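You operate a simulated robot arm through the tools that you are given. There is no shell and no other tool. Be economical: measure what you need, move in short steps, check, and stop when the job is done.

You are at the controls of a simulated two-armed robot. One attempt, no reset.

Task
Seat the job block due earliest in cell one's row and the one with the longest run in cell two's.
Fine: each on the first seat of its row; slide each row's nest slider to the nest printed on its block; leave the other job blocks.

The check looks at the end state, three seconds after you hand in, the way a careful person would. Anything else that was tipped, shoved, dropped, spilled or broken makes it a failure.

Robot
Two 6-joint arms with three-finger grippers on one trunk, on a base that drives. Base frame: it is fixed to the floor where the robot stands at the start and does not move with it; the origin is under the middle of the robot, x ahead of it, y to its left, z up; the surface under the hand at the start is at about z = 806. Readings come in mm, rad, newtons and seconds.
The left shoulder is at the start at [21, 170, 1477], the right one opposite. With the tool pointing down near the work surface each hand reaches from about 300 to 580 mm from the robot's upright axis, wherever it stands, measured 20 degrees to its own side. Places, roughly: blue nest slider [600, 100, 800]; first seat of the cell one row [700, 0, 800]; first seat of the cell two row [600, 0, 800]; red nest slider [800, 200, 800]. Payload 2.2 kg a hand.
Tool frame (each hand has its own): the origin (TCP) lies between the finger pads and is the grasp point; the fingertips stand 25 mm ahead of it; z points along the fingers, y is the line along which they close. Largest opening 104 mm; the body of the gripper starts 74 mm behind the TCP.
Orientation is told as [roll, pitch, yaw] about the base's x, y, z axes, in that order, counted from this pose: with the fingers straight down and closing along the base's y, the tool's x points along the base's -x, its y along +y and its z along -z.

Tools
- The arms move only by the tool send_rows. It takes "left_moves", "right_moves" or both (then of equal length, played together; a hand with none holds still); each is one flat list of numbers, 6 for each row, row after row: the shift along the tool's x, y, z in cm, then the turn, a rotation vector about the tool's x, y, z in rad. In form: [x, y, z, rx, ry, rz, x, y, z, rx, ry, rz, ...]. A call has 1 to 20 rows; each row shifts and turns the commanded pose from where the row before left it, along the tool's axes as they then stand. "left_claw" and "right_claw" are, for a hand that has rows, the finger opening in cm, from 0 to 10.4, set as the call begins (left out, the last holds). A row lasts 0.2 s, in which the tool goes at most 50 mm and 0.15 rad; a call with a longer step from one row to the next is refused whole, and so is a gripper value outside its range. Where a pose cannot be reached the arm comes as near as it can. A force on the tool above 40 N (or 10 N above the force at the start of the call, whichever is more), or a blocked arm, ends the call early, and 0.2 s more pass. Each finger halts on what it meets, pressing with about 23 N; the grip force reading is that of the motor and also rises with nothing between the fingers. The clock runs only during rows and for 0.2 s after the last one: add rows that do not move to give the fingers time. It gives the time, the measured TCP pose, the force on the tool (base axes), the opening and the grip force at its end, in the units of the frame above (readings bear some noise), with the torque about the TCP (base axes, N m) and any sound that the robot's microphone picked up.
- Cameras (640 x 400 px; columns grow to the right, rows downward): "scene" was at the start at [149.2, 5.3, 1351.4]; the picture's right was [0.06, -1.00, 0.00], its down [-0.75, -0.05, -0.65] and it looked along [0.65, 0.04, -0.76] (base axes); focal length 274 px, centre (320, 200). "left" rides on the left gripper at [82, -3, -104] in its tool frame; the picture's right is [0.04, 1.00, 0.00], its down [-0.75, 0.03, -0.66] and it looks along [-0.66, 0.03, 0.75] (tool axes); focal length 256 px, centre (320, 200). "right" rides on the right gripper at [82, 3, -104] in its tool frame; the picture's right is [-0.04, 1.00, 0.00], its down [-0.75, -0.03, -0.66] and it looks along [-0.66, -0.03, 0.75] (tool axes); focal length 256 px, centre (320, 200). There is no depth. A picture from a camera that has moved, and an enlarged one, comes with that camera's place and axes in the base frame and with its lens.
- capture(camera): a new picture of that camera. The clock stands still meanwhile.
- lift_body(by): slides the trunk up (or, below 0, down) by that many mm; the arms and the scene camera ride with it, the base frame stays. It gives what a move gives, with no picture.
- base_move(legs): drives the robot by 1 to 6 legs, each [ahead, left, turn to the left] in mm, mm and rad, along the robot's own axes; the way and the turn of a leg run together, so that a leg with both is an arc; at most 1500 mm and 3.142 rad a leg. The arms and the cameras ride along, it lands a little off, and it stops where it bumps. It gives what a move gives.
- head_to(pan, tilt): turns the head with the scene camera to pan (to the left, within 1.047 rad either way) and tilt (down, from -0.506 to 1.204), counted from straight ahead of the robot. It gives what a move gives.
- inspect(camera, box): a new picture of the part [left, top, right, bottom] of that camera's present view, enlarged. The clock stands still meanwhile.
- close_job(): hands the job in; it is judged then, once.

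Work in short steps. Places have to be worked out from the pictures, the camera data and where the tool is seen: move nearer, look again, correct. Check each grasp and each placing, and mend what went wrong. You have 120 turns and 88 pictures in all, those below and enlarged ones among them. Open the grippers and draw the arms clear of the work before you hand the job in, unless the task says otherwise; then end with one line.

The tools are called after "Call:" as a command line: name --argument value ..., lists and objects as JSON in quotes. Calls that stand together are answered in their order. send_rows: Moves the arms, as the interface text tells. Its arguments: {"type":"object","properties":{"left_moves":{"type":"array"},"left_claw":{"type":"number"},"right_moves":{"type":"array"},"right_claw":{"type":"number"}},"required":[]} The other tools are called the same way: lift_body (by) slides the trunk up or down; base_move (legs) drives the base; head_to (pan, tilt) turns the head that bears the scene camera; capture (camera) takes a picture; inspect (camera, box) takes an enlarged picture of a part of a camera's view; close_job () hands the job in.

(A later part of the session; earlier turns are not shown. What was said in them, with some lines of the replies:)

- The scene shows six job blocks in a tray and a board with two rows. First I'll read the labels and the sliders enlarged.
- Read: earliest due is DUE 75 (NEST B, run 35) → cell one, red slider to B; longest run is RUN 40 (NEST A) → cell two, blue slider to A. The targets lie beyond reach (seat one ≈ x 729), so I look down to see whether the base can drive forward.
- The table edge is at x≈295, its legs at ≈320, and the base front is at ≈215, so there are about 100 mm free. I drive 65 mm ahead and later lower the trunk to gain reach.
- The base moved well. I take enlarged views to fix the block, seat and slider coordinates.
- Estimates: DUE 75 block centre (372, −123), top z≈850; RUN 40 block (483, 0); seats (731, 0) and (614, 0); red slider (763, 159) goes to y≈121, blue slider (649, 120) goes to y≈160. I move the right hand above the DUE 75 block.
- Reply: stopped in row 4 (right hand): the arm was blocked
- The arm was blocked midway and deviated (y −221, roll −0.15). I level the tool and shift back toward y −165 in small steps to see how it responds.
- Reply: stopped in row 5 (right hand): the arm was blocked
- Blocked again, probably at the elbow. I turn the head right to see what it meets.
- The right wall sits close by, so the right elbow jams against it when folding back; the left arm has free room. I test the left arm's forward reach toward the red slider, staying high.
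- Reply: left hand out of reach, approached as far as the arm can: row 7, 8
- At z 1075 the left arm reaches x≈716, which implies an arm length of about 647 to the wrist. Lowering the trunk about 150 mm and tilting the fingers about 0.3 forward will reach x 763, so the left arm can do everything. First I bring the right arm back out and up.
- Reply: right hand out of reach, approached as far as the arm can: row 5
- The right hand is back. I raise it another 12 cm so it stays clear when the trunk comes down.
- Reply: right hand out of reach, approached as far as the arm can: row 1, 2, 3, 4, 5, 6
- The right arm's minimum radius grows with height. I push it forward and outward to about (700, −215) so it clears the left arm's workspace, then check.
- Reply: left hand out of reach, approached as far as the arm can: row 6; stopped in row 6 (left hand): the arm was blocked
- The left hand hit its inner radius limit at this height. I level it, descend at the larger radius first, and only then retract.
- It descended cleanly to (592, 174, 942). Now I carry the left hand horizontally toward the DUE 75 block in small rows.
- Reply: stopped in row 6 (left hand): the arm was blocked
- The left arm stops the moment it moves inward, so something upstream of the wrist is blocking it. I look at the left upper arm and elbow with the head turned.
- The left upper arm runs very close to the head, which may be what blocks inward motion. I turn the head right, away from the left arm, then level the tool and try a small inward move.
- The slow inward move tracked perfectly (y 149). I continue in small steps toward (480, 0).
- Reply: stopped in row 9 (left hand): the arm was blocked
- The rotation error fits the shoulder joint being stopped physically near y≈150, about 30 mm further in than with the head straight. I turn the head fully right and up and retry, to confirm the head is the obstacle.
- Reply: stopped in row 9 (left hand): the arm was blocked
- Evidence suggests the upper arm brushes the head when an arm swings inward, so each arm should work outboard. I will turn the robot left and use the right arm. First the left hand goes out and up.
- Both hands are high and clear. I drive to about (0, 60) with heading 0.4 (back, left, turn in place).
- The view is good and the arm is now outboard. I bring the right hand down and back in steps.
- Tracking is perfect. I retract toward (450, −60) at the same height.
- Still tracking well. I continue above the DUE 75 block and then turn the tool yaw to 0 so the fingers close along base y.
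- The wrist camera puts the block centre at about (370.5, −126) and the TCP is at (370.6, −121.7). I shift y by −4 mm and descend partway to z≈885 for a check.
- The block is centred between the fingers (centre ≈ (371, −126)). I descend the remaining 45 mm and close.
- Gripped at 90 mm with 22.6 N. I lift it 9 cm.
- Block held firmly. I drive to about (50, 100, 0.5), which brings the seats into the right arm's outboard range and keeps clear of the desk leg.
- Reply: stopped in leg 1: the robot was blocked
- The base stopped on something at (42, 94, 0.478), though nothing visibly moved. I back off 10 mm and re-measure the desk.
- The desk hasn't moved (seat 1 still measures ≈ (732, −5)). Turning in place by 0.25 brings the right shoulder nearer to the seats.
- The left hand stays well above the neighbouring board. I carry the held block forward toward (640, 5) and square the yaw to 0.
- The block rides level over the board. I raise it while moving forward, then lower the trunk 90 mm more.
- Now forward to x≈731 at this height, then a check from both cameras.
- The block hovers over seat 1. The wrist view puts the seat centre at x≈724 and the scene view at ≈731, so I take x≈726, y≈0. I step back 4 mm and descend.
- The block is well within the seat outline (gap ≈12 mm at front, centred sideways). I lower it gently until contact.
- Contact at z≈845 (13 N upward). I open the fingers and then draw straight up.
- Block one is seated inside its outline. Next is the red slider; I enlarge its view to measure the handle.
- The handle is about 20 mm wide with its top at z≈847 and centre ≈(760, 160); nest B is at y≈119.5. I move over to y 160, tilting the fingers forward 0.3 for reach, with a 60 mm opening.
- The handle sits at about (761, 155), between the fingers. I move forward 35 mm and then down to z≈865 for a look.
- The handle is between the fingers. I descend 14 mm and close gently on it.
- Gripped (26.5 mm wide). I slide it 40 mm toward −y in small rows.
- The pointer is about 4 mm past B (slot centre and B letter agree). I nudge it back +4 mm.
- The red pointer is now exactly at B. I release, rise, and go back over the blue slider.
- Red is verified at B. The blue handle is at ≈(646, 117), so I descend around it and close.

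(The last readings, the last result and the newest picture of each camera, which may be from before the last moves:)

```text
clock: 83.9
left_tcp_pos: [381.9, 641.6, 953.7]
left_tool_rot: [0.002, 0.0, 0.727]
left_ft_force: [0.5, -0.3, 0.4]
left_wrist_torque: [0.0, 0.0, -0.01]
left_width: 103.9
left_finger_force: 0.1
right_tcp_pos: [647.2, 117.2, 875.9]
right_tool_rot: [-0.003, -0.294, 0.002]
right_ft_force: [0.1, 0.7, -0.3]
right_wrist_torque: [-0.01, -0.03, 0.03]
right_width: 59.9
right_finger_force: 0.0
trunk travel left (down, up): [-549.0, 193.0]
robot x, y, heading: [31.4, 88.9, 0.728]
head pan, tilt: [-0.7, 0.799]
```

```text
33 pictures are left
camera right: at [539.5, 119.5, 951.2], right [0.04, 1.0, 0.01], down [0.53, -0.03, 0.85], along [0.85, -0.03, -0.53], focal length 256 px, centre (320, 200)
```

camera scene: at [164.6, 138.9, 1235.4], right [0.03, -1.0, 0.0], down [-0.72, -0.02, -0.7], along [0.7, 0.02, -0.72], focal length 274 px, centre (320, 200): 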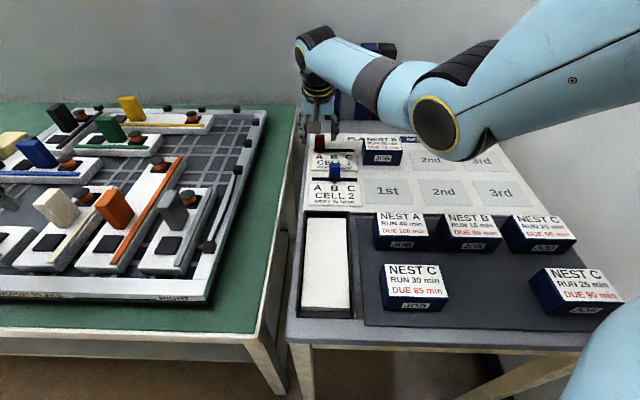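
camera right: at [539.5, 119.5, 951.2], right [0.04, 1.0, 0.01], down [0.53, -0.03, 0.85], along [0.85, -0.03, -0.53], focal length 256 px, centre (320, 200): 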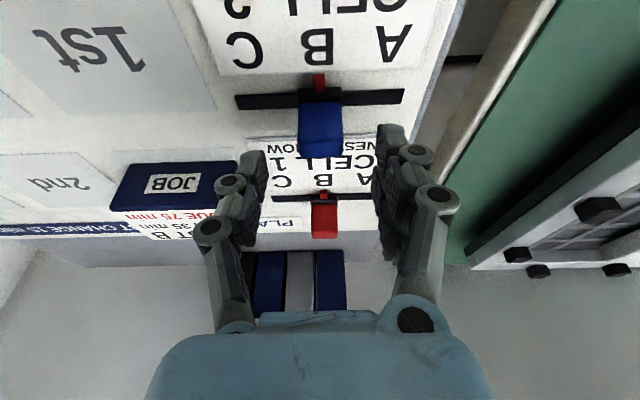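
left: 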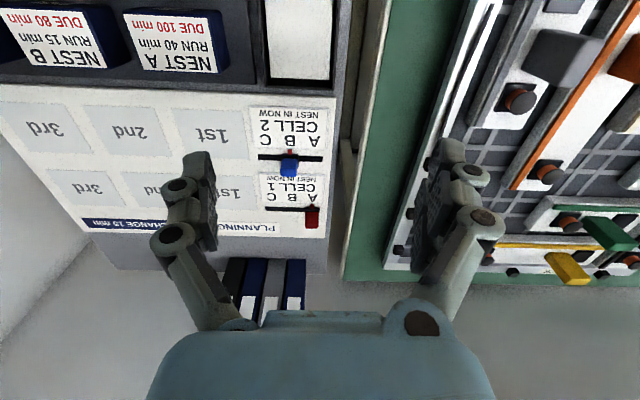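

The blue handle is centred between the fingers. I descend the last 27 mm, grip, and slide +40 mm toward A.

Call:
send_rows --right_moves '[0.39, 0, 1.28, 0, 0, 0, 0.39, 0, 1.28, 0, 0, 0, 0, 0, 0, 0, 0, 0]'

Call:
send_rows --right_moves '[0, 0, 0, 0, 0, 0, 0, 0, 0, 0, 0, 0, 0, 0, 0, 0, 0, 0, 0, 0, 0, 0, 0, 0]' --right_claw 1.8

Call:
send_rows --right_moves '[0, 0.5, 0, 0, 0, 0, 0, 0.5, 0, 0, 0, 0, 0, 0.5, 0, 0, 0, 0, 0, 0.5, 0, 0, 0, 0, 0, 0.5, 0, 0, 0, 0, 0, 0.5, 0, 0, 0, 0, 0, 0.5, 0, 0, 0, 0, 0, 0.5, 0, 0, 0, 0, 0, 0, 0, 0, 0, 0]'

Call:
inspect --camera "scene" --box '[290, 120, 418, 200]'

Call:
inspect --camera "right" --box '[160, 0, 480, 200]'

```text
clock: 84.7
left_tcp_pos: [382.2, 642.9, 952.8]
left_tool_rot: [-0.001, 0.002, 0.725]
left_ft_force: [-1.4, 0.3, 0.0]
left_wrist_torque: [0.0, 0.0, 0.01]
left_width: 103.8
left_finger_force: 0.1
right_tcp_pos: [646.1, 117.5, 848.7]
right_tool_rot: [-0.001, -0.295, -0.003]
right_ft_force: [0.5, 0.3, -0.9]
right_wrist_torque: [0.01, -0.02, 0.01]
right_width: 59.9
right_finger_force: 0.2
trunk travel left (down, up): [-549.0, 193.0]
robot x, y, heading: [34.3, 87.5, 0.731]
head pan, tilt: [-0.7, 0.799]
```

```text
clock: 85.7
left_tcp_pos: [382.1, 642.2, 952.2]
left_tool_rot: [0.0, 0.0, 0.727]
left_ft_force: [0.7, -0.3, 0.0]
left_wrist_torque: [0.03, 0.01, -0.01]
left_width: 104.0
left_finger_force: 0.1
right_tcp_pos: [647.2, 117.7, 848.8]
right_tool_rot: [-0.001, -0.295, -0.001]
right_ft_force: [-0.3, 0.3, -0.2]
right_wrist_torque: [0.23, -0.14, -0.56]
right_width: 26.0
right_finger_force: 44.6
trunk travel left (down, up): [-549.0, 193.0]
robot x, y, heading: [38.8, 89.5, 0.73]
head pan, tilt: [-0.7, 0.799]
```

```text
clock: 87.7
left_tcp_pos: [383.5, 642.0, 952.3]
left_tool_rot: [0.001, 0.001, 0.726]
left_ft_force: [-0.1, -0.8, 0.8]
left_wrist_torque: [-0.02, -0.01, 0.01]
left_width: 103.8
left_finger_force: 0.1
right_tcp_pos: [646.4, 157.4, 849.2]
right_tool_rot: [-0.002, -0.292, 0.001]
right_ft_force: [-1.8, -3.5, -12.1]
right_wrist_torque: [0.07, 0.83, -0.51]
right_width: 26.8
right_finger_force: 45.5
trunk travel left (down, up): [-549.0, 193.0]
robot x, y, heading: [32.6, 88.3, 0.729]
head pan, tilt: [-0.7, 0.799]
```

```text
5.00 times, centred on (354, 160) of scene
camera zoom: at [165.7, 138.7, 1235.3], right [0.03, -1.0, 0.0], down [-0.72, -0.02, -0.7], along [0.7, 0.02, -0.72], focal length 1368 px, centre (150, 400)
```

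zoom: 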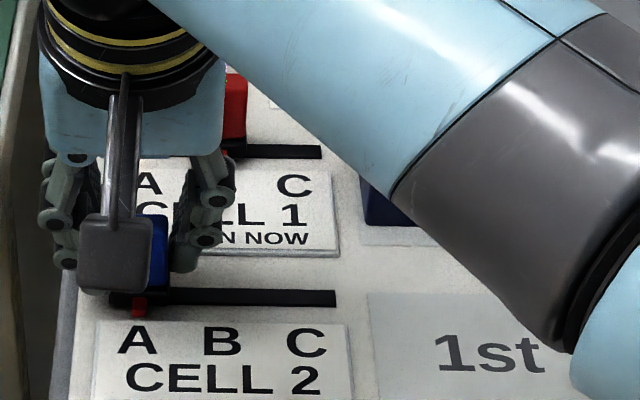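

```text
2.00 times, centred on (320, 100) of right
camera zoom: at [539.6, 158.5, 924.9], right [0.04, 1.0, 0.01], down [0.53, -0.03, 0.85], along [0.85, -0.03, -0.53], focal length 512 px, centre (320, 400)
```

zoom: 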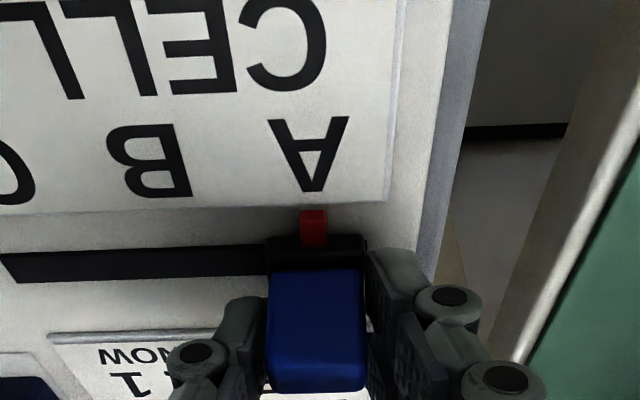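

The blue pointer lines up with A in both views. I release and rise.

Call:
send_rows --right_moves '[0, 0, 0, 0, 0, 0, 0, 0, 0, 0, 0, 0, 0, 0, 0, 0, 0, 0]' --right_claw 6.0

Call:
send_rows --right_moves '[-0.47, 0, -1.53, 0, 0, 0, -0.47, 0, -1.53, 0, 0, 0, -0.47, 0, -1.53, 0, 0, 0, -0.47, 0, -1.53, 0, 0, 0, -0.47, 0, -1.53, 0, 0, 0, 0, -1, 0, 0, 0.05, 0, 0, -1, 0, 0, 0.05, 0, 0, -1, 0, 0, 0.05, 0, 0, -1, 0, 0, 0.05, 0, 0, -1, 0, 0, 0.05, 0, 0, -1, 0, 0, 0.045, 0, 0, 0, 0, 0, 0, 0]'

Call:
inspect --camera "scene" --box '[290, 120, 418, 200]'

```text
clock: 88.5
left_tcp_pos: [381.8, 640.4, 953.7]
left_tool_rot: [-0.001, 0.001, 0.726]
left_ft_force: [0.6, -0.2, 0.6]
left_wrist_torque: [0.0, -0.03, -0.03]
left_width: 104.0
left_finger_force: 0.0
right_tcp_pos: [647.8, 157.4, 849.5]
right_tool_rot: [-0.002, -0.294, 0.002]
right_ft_force: [0.2, 0.2, 0.2]
right_wrist_torque: [0.0, 0.04, 0.0]
right_width: 59.8
right_finger_force: 0.1
trunk travel left (down, up): [-549.0, 193.0]
robot x, y, heading: [31.0, 90.1, 0.724]
head pan, tilt: [-0.7, 0.799]
```

```text
clock: 91.1
left_tcp_pos: [382.1, 641.7, 953.5]
left_tool_rot: [0.001, 0.002, 0.726]
left_ft_force: [-0.2, 0.3, 0.7]
left_wrist_torque: [0.01, 0.0, 0.01]
left_width: 104.0
left_finger_force: 0.1
right_tcp_pos: [648.1, 98.3, 928.6]
right_tool_rot: [-0.003, 0.0, 0.0]
right_ft_force: [-0.4, 0.2, -0.4]
right_wrist_torque: [-0.02, 0.0, 0.0]
right_width: 60.0
right_finger_force: 0.0
trunk travel left (down, up): [-549.0, 193.0]
robot x, y, heading: [27.6, 89.7, 0.728]
head pan, tilt: [-0.7, 0.799]
```

```text
5.00 times, centred on (354, 160) of scene
camera zoom: at [164.6, 139.1, 1235.4], right [0.03, -1.0, 0.0], down [-0.72, -0.02, -0.7], along [0.7, 0.02, -0.72], focal length 1368 px, centre (150, 400)
```

zoom: 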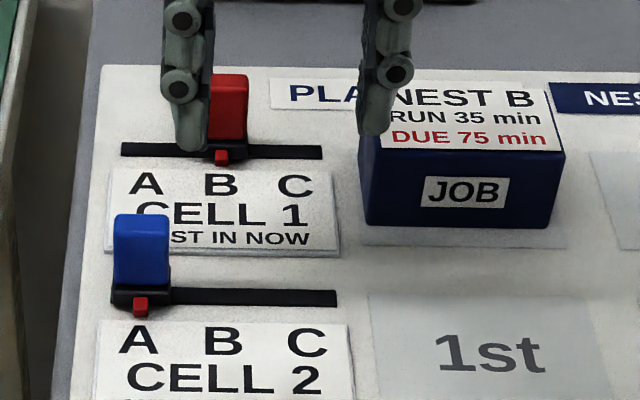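

Blue is at A. Now I raise the trunk back 120 mm and bring the right hand over the RUN 40 block.

Call:
lift_body --by 120

Call:
send_rows --right_moves '[0, -0.9, 2, 0, 0, 0, 0, -0.9, 2, 0, 0, 0, 0.5, -0.9, 2, 0, 0, 0, 1, -0.9, 2, 0, 0, 0, 1.5, -0.9, 2, 0, 0, 0, 1.5, -0.9, 0, 0, 0, 0, 1.5, -0.9, 0, 0, 0, 0, 1.5, -0.9, 0, 0, 0, 0, 1.5, -0.9, 0, 0, 0, 0, 1.5, -0.9, 0, 0, 0, 0, 1.5, -0.8, 0, 0, 0, 0, 1.5, 0, 0, 0, 0, 0, 1.5, 0, 0, 0, 0, 0, 1.5, 0, 0, 0, 0, 0, 0, 0, 0, 0, 0, 0]' --right_claw 10.4

Call:
capture --camera "right"

```text
clock: 92.6
left_tcp_pos: [380.8, 641.6, 1073.7]
left_tool_rot: [0.002, 0.003, 0.727]
left_ft_force: [-0.8, 0.2, 0.6]
left_wrist_torque: [-0.04, 0.01, -0.03]
left_width: 104.2
left_finger_force: 0.3
right_tcp_pos: [649.1, 97.1, 1049.4]
right_tool_rot: [-0.001, 0.001, 0.0]
right_ft_force: [0.3, 0.0, 0.1]
right_wrist_torque: [0.03, -0.01, -0.04]
right_width: 60.1
right_finger_force: 0.1
trunk travel left (down, up): [-669.0, 73.0]
robot x, y, heading: [31.3, 86.8, 0.729]
head pan, tilt: [-0.7, 0.799]
```

```text
clock: 95.8
left_tcp_pos: [381.2, 641.0, 1072.8]
left_tool_rot: [0.002, 0.002, 0.726]
left_ft_force: [0.5, 0.1, 0.8]
left_wrist_torque: [-0.01, 0.03, 0.01]
left_width: 104.0
left_finger_force: 0.1
right_tcp_pos: [483.4, -1.2, 948.8]
right_tool_rot: [-0.001, -0.001, -0.001]
right_ft_force: [-0.9, 1.1, 0.1]
right_wrist_torque: [-0.01, -0.02, 0.03]
right_width: 104.0
right_finger_force: 0.0
trunk travel left (down, up): [-669.0, 73.0]
robot x, y, heading: [27.4, 86.1, 0.728]
head pan, tilt: [-0.7, 0.799]
```

```text
29 pictures are left
camera right: at [402.4, 0.4, 1053.5], right [0.04, 1.0, 0.0], down [0.75, -0.03, 0.66], along [0.66, -0.03, -0.75], focal length 256 px, centre (320, 200)
```

right: 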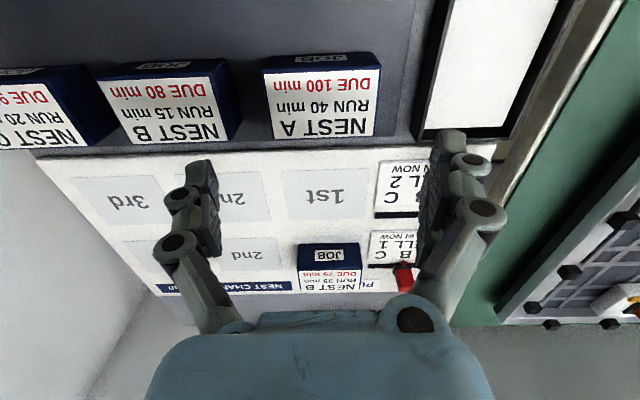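

The RUN 40 block centre is at ≈(481.5, −2) with the TCP nearly over it. I make a small correction and descend to the same grasp height as before.

Call:
send_rows --right_moves '[0.15, -0.1, 1.5, 0, 0, 0, 0, 0, 1.5, 0, 0, 0, 0, 0, 1.5, 0, 0, 0, 0, 0, 1.5, 0, 0, 0, 0, 0, 0, 0, 0, 0]'

Call:
capture --camera "right"

```text
clock: 97.0
left_tcp_pos: [382.2, 641.8, 1073.1]
left_tool_rot: [0.0, 0.001, 0.726]
left_ft_force: [0.5, 0.0, -1.1]
left_wrist_torque: [-0.01, -0.01, 0.01]
left_width: 104.1
left_finger_force: 0.1
right_tcp_pos: [482.7, -0.6, 890.5]
right_tool_rot: [-0.003, 0.001, -0.001]
right_ft_force: [0.1, -0.2, -0.3]
right_wrist_torque: [-0.03, 0.0, 0.0]
right_width: 104.1
right_finger_force: 0.0
trunk travel left (down, up): [-669.0, 73.0]
robot x, y, heading: [31.5, 90.6, 0.722]
head pan, tilt: [-0.7, 0.799]
```

```text
28 pictures are left
camera right: at [401.7, 0.8, 994.0], right [0.04, 1.0, 0.0], down [0.75, -0.03, 0.66], along [0.66, -0.03, -0.75], focal length 256 px, centre (320, 200)
```

right: 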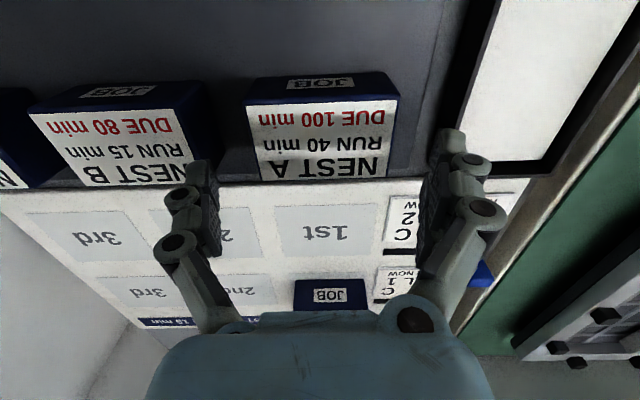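

It is centred. I descend the remaining 46 mm and close.

Call:
send_rows --right_moves '[0, 0, 1.5, 0, 0, 0, 0, 0, 1.5, 0, 0, 0, 0, 0, 1.6, 0, 0, 0, 0, 0, 0, 0, 0, 0]'

Call:
send_rows --right_moves '[0, 0, 0, 0, 0, 0, 0, 0, 0, 0, 0, 0, 0, 0, 0, 0, 0, 0, 0, 0, 0, 0, 0, 0]' --right_claw 7.0

Call:
send_rows --right_moves '[0, 0, -1, 0, 0, 0, 0, 0, -1.5, 0, 0, 0, 0, 0, -1.5, 0, 0, 0, 0, 0, -1.5, 0, 0, 0, 0, 0, -1.5, 0, 0, 0, 0, 0, -1, 0, 0, 0, 0, 0, 0, 0, 0, 0]'

Call:
capture --camera "right"

```text
clock: 98.0
left_tcp_pos: [381.9, 641.9, 1073.0]
left_tool_rot: [0.001, 0.002, 0.724]
left_ft_force: [-0.3, 0.6, 0.6]
left_wrist_torque: [-0.01, -0.02, 0.0]
left_width: 104.0
left_finger_force: 0.0
right_tcp_pos: [480.5, -2.6, 844.4]
right_tool_rot: [-0.001, 0.001, 0.0]
right_ft_force: [-1.0, -0.2, 0.2]
right_wrist_torque: [0.04, 0.03, -0.04]
right_width: 103.8
right_finger_force: 0.0
trunk travel left (down, up): [-669.0, 73.0]
robot x, y, heading: [25.9, 89.0, 0.727]
head pan, tilt: [-0.7, 0.799]
```

```text
clock: 99.0
left_tcp_pos: [381.9, 641.6, 1072.7]
left_tool_rot: [-0.001, 0.002, 0.726]
left_ft_force: [-0.2, 0.4, 0.3]
left_wrist_torque: [0.0, 0.01, 0.0]
left_width: 104.0
left_finger_force: 0.0
right_tcp_pos: [481.5, -2.2, 843.5]
right_tool_rot: [0.0, 0.0, 0.0]
right_ft_force: [-0.6, 0.5, 1.0]
right_wrist_torque: [0.09, -0.06, 0.0]
right_width: 89.8
right_finger_force: 23.0
trunk travel left (down, up): [-669.0, 73.0]
robot x, y, heading: [32.7, 88.0, 0.728]
head pan, tilt: [-0.7, 0.799]
```

```text
clock: 100.6
left_tcp_pos: [382.0, 641.6, 1073.2]
left_tool_rot: [0.001, 0.002, 0.726]
left_ft_force: [-0.4, -0.7, -0.5]
left_wrist_torque: [0.01, 0.0, -0.04]
left_width: 103.9
left_finger_force: 0.0
right_tcp_pos: [482.2, -2.7, 924.3]
right_tool_rot: [-0.003, -0.001, 0.0]
right_ft_force: [0.7, 0.5, -1.6]
right_wrist_torque: [-0.01, -0.03, 0.03]
right_width: 90.9
right_finger_force: 23.0
trunk travel left (down, up): [-669.0, 73.0]
robot x, y, heading: [30.0, 90.0, 0.732]
head pan, tilt: [-0.7, 0.799]
```

```text
27 pictures are left
camera right: at [401.1, -0.3, 1028.6], right [0.04, 1.0, 0.0], down [0.75, -0.03, 0.66], along [0.66, -0.03, -0.75], focal length 256 px, centre (320, 200)
```

right: 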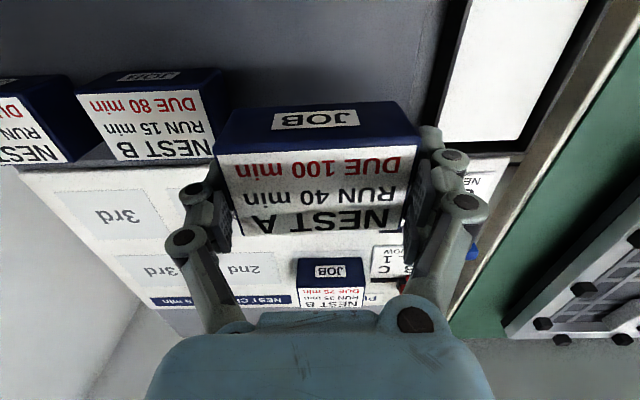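

Held at 90 mm, lifted clear. I move forward to x≈610 and lower to z≈865 above seat one of cell two.

Call:
send_rows --right_moves '[-1.42, 0, 0, 0, 0, 0, -1.42, 0, 0, 0, 0, 0, -1.42, 0, 0, 0, 0, 0, -1.42, 0, 0, 0, 0, 0, -1.42, 0, 0, 0, 0, 0, -1.42, 0.1, 0, 0, 0, 0, -1.42, 0, 0, 0, 0, 0, -1.42, 0, 0, 0, 0, 0, -1.42, 0, 0, 0, 0, 0, 0, 0, 2, 0, 0, 0, 0, 0, 2, 0, 0, 0, 0, 0, 2, 0, 0, 0, 0, 0, 0, 0, 0, 0]'

Call:
capture --camera "right"

Call:
inspect --camera "scene" --box '[320, 120, 480, 220]'

```text
clock: 103.4
left_tcp_pos: [381.4, 640.8, 1073.4]
left_tool_rot: [0.002, 0.002, 0.725]
left_ft_force: [0.3, 0.9, 0.4]
left_wrist_torque: [0.02, -0.01, -0.01]
left_width: 103.9
left_finger_force: 0.0
right_tcp_pos: [610.6, -3.6, 862.5]
right_tool_rot: [-0.002, 0.001, 0.002]
right_ft_force: [-0.6, -0.5, -1.4]
right_wrist_torque: [-0.01, 0.01, -0.03]
right_width: 91.0
right_finger_force: 22.9
trunk travel left (down, up): [-669.0, 73.0]
robot x, y, heading: [31.8, 90.7, 0.724]
head pan, tilt: [-0.7, 0.799]
```

```text
26 pictures are left
camera right: at [528.8, -0.6, 965.8], right [0.04, 1.0, 0.0], down [0.75, -0.03, 0.66], along [0.66, -0.03, -0.75], focal length 256 px, centre (320, 200)
```

right: 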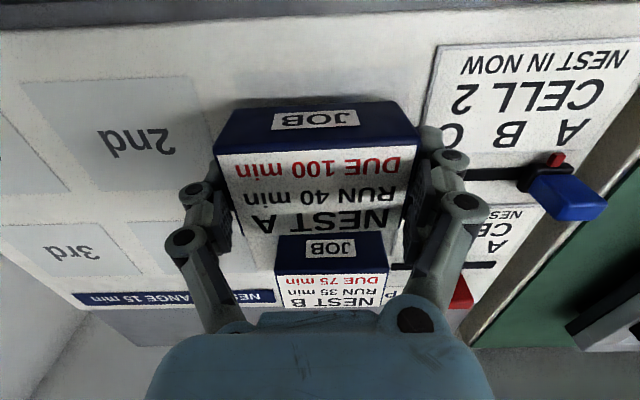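

```text
4.00 times, centred on (400, 170) of scene
camera zoom: at [164.1, 138.3, 1356.0], right [0.03, -1.0, 0.0], down [-0.72, -0.02, -0.7], along [0.7, 0.02, -0.72], focal length 1094 px, centre (0, 320)
```

zoom: 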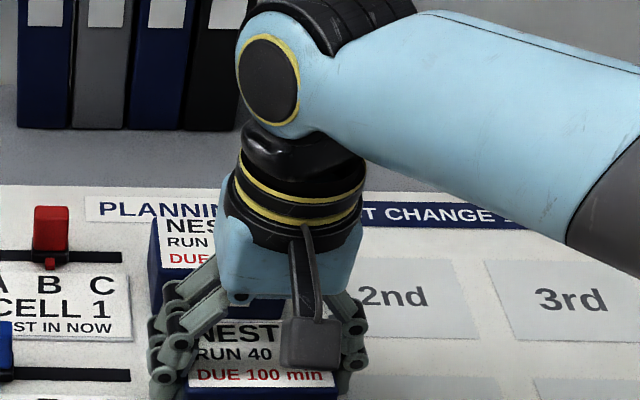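

The seat centre is at x≈611 and the TCP at 610.6, y ≈ −2 to −3. I nudge +2 mm in y, lower, and check.

Call:
send_rows --right_moves '[0, 0.2, 0.5, 0, 0, 0, 0, 0, 0.7, 0, 0, 0, 0, 0, 0.2, 0, 0, 0, 0, 0, 0.2, 0, 0, 0, 0, 0, 0.2, 0, 0, 0, 0, 0, 0, 0, 0, 0]'

Call:
capture --camera "right"

```text
clock: 104.8
left_tcp_pos: [380.9, 641.8, 1073.7]
left_tool_rot: [0.0, 0.001, 0.726]
left_ft_force: [0.1, 1.1, -0.3]
left_wrist_torque: [0.0, 0.01, 0.05]
left_width: 104.1
left_finger_force: 0.0
right_tcp_pos: [610.2, 0.9, 846.0]
right_tool_rot: [-0.003, -0.001, 0.0]
right_ft_force: [0.8, -1.1, 0.8]
right_wrist_torque: [0.07, -0.09, -0.02]
right_width: 92.4
right_finger_force: 23.8
trunk travel left (down, up): [-669.0, 73.0]
robot x, y, heading: [32.6, 89.8, 0.725]
head pan, tilt: [-0.7, 0.799]
```

```text
24 pictures are left
camera right: at [528.1, 2.8, 949.7], right [0.04, 1.0, 0.0], down [0.75, -0.03, 0.66], along [0.66, -0.03, -0.75], focal length 256 px, centre (320, 200)
```

right: 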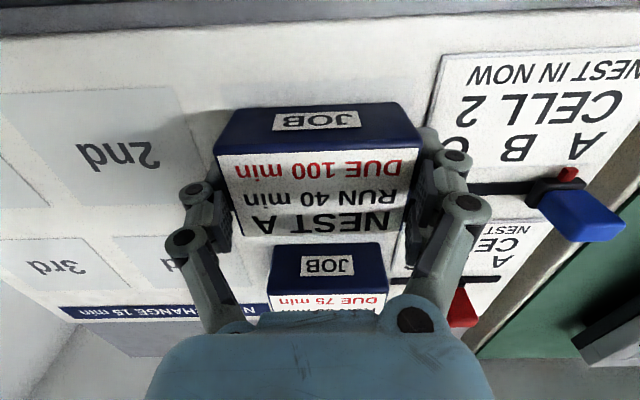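

The block is just touching at z≈846. I press down 1 mm more, then release and rise.

Call:
send_rows --right_moves '[0, 0, 0.1, 0, 0, 0, 0, 0, 0, 0, 0, 0]'

Call:
send_rows --right_moves '[0, 0, 0, 0, 0, 0, 0, 0, 0, 0, 0, 0, 0, 0, 0, 0, 0, 0]' --right_claw 10.4

Call:
send_rows --right_moves '[0, 0, -1, 0, 0, 0, 0, 0, -1.5, 0, 0, 0, 0, 0, -1.5, 0, 0, 0, 0, 0, -2, 0, 0, 0, 0, 0, -2, 0, 0, 0, 0, 0, -2, 0, 0, 0, 0, 0, 0, 0, 0, 0]'

Call:
capture --camera "right"

```text
clock: 105.4
left_tcp_pos: [380.5, 640.9, 1072.6]
left_tool_rot: [0.0, 0.002, 0.727]
left_ft_force: [-0.4, 0.7, -0.5]
left_wrist_torque: [0.0, 0.03, -0.02]
left_width: 103.8
left_finger_force: 0.1
right_tcp_pos: [609.7, 1.1, 844.5]
right_tool_rot: [-0.002, 0.0, 0.001]
right_ft_force: [-1.3, -1.1, 4.1]
right_wrist_torque: [-0.14, -0.11, -0.04]
right_width: 93.0
right_finger_force: 23.1
trunk travel left (down, up): [-669.0, 73.0]
robot x, y, heading: [30.0, 89.2, 0.729]
head pan, tilt: [-0.7, 0.799]
```

```text
clock: 106.2
left_tcp_pos: [382.1, 641.2, 1073.3]
left_tool_rot: [0.001, 0.002, 0.726]
left_ft_force: [-0.6, 0.2, -0.4]
left_wrist_torque: [0.01, 0.0, 0.0]
left_width: 104.3
left_finger_force: 0.1
right_tcp_pos: [609.3, 0.9, 844.4]
right_tool_rot: [-0.001, 0.001, 0.001]
right_ft_force: [0.2, 1.1, -0.8]
right_wrist_torque: [-0.02, -0.03, 0.0]
right_width: 103.9
right_finger_force: 0.0
trunk travel left (down, up): [-669.0, 73.0]
robot x, y, heading: [24.3, 89.0, 0.733]
head pan, tilt: [-0.7, 0.799]
```

```text
clock: 107.8
left_tcp_pos: [381.9, 641.8, 1072.8]
left_tool_rot: [0.0, 0.003, 0.726]
left_ft_force: [0.4, 0.0, 0.7]
left_wrist_torque: [0.0, -0.01, -0.01]
left_width: 103.9
left_finger_force: 0.1
right_tcp_pos: [609.8, 2.4, 944.2]
right_tool_rot: [-0.001, 0.001, 0.001]
right_ft_force: [0.9, -0.1, 0.6]
right_wrist_torque: [0.02, 0.01, -0.01]
right_width: 104.1
right_finger_force: 0.0
trunk travel left (down, up): [-669.0, 73.0]
robot x, y, heading: [29.7, 90.8, 0.727]
head pan, tilt: [-0.7, 0.799]
```

```text
23 pictures are left
camera right: at [529.0, 4.5, 1048.1], right [0.04, 1.0, 0.0], down [0.75, -0.03, 0.66], along [0.66, -0.03, -0.75], focal length 256 px, centre (320, 200)
```

right: 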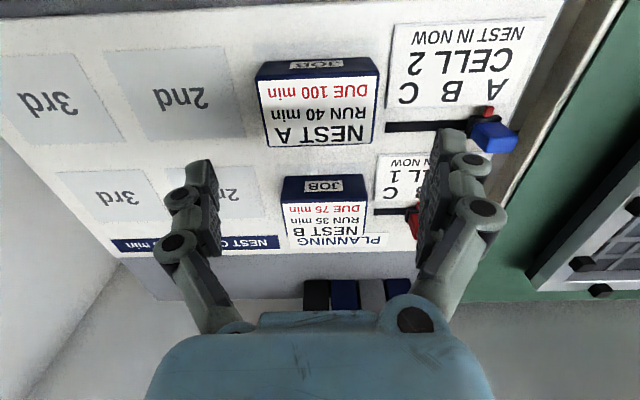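

Both blocks are seated. I draw the right hand up and outward to clear the work, then take a final look.

Call:
send_rows --right_moves '[-0.7, 0, -2, 0, 0, 0, -0.7, 0, -2, 0, 0, 0, -0.7, 0, -2, 0, 0, 0, -0.7, 0, -2, 0, 0, 0, -0.7, 0, -2, 0, 0, 0, -0.7, 0, -2, 0, 0, 0, -0.7, 0, -2, 0, 0, 0, 0, 0, 0, 0, 0, 0]'

Call:
capture --camera "scene"

Call:
inspect --camera "scene" --box '[300, 120, 460, 220]'

```text
clock: 109.6
left_tcp_pos: [381.5, 642.2, 1072.8]
left_tool_rot: [0.001, 0.002, 0.728]
left_ft_force: [0.2, -0.5, 0.8]
left_wrist_torque: [0.01, 0.0, -0.01]
left_width: 103.6
left_finger_force: 0.1
right_tcp_pos: [659.0, 3.0, 1083.9]
right_tool_rot: [-0.003, 0.0, 0.001]
right_ft_force: [0.5, -0.2, -0.1]
right_wrist_torque: [0.0, 0.01, -0.03]
right_width: 104.1
right_finger_force: 0.2
trunk travel left (down, up): [-669.0, 73.0]
robot x, y, heading: [27.9, 87.9, 0.729]
head pan, tilt: [-0.7, 0.799]
```

```text
22 pictures are left
camera scene: at [164.1, 138.2, 1356.0], right [0.03, -1.0, 0.0], down [-0.72, -0.02, -0.7], along [0.7, 0.02, -0.72], focal length 274 px, centre (320, 200)
```

scene: 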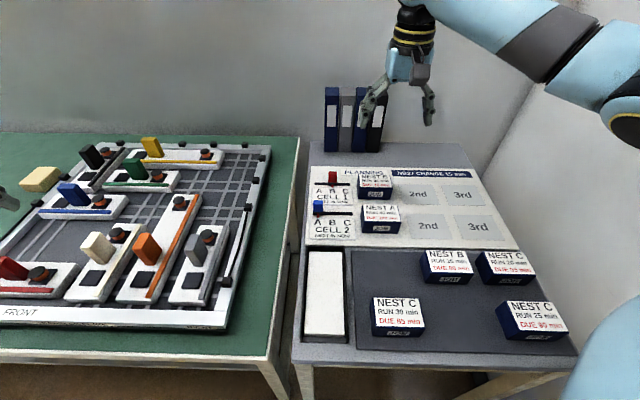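

```text
4.00 times, centred on (380, 170) of scene
camera zoom: at [164.1, 138.2, 1356.0], right [0.03, -1.0, 0.0], down [-0.72, -0.02, -0.7], along [0.7, 0.02, -0.72], focal length 1094 px, centre (80, 320)
```

zoom: 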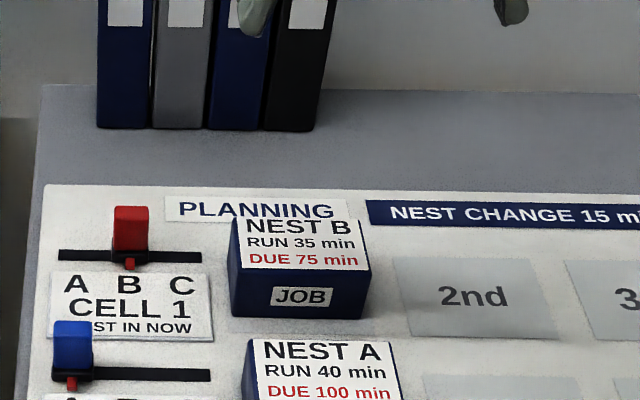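

I take one last check on the cell two block within its seat and the blue pointer.

Call:
inspect --camera "scene" --box '[300, 170, 428, 250]'

```text
5.00 times, centred on (364, 210) of scene
camera zoom: at [164.1, 138.2, 1356.0], right [0.03, -1.0, 0.0], down [-0.72, -0.02, -0.7], along [0.7, 0.02, -0.72], focal length 1368 px, centre (100, 150)
```

zoom: 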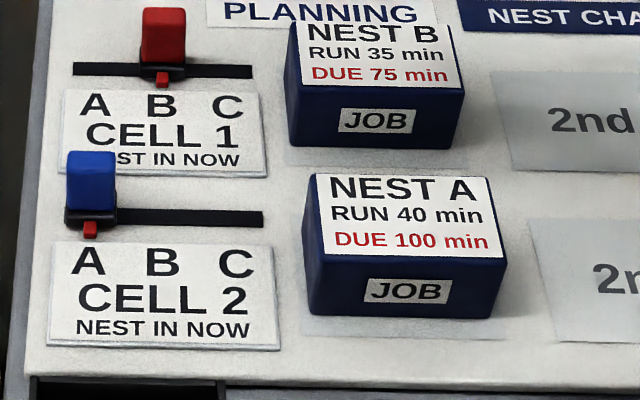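

Both blocks sit inside their first seats, red is at B and blue at A, the other blocks are untouched, and the grippers are open and clear. I hand in.

Call:
close_job

```text
The job is handed in.
```

I seated the DUE 75 block (NEST B) first in cell one with the red slider at B, and the RUN 40 block (NEST A) first in cell two with the blue slider at A. The other four job blocks were left where they were, and the job is handed in. The base bumped something once while driving, but nothing on the desk moved.
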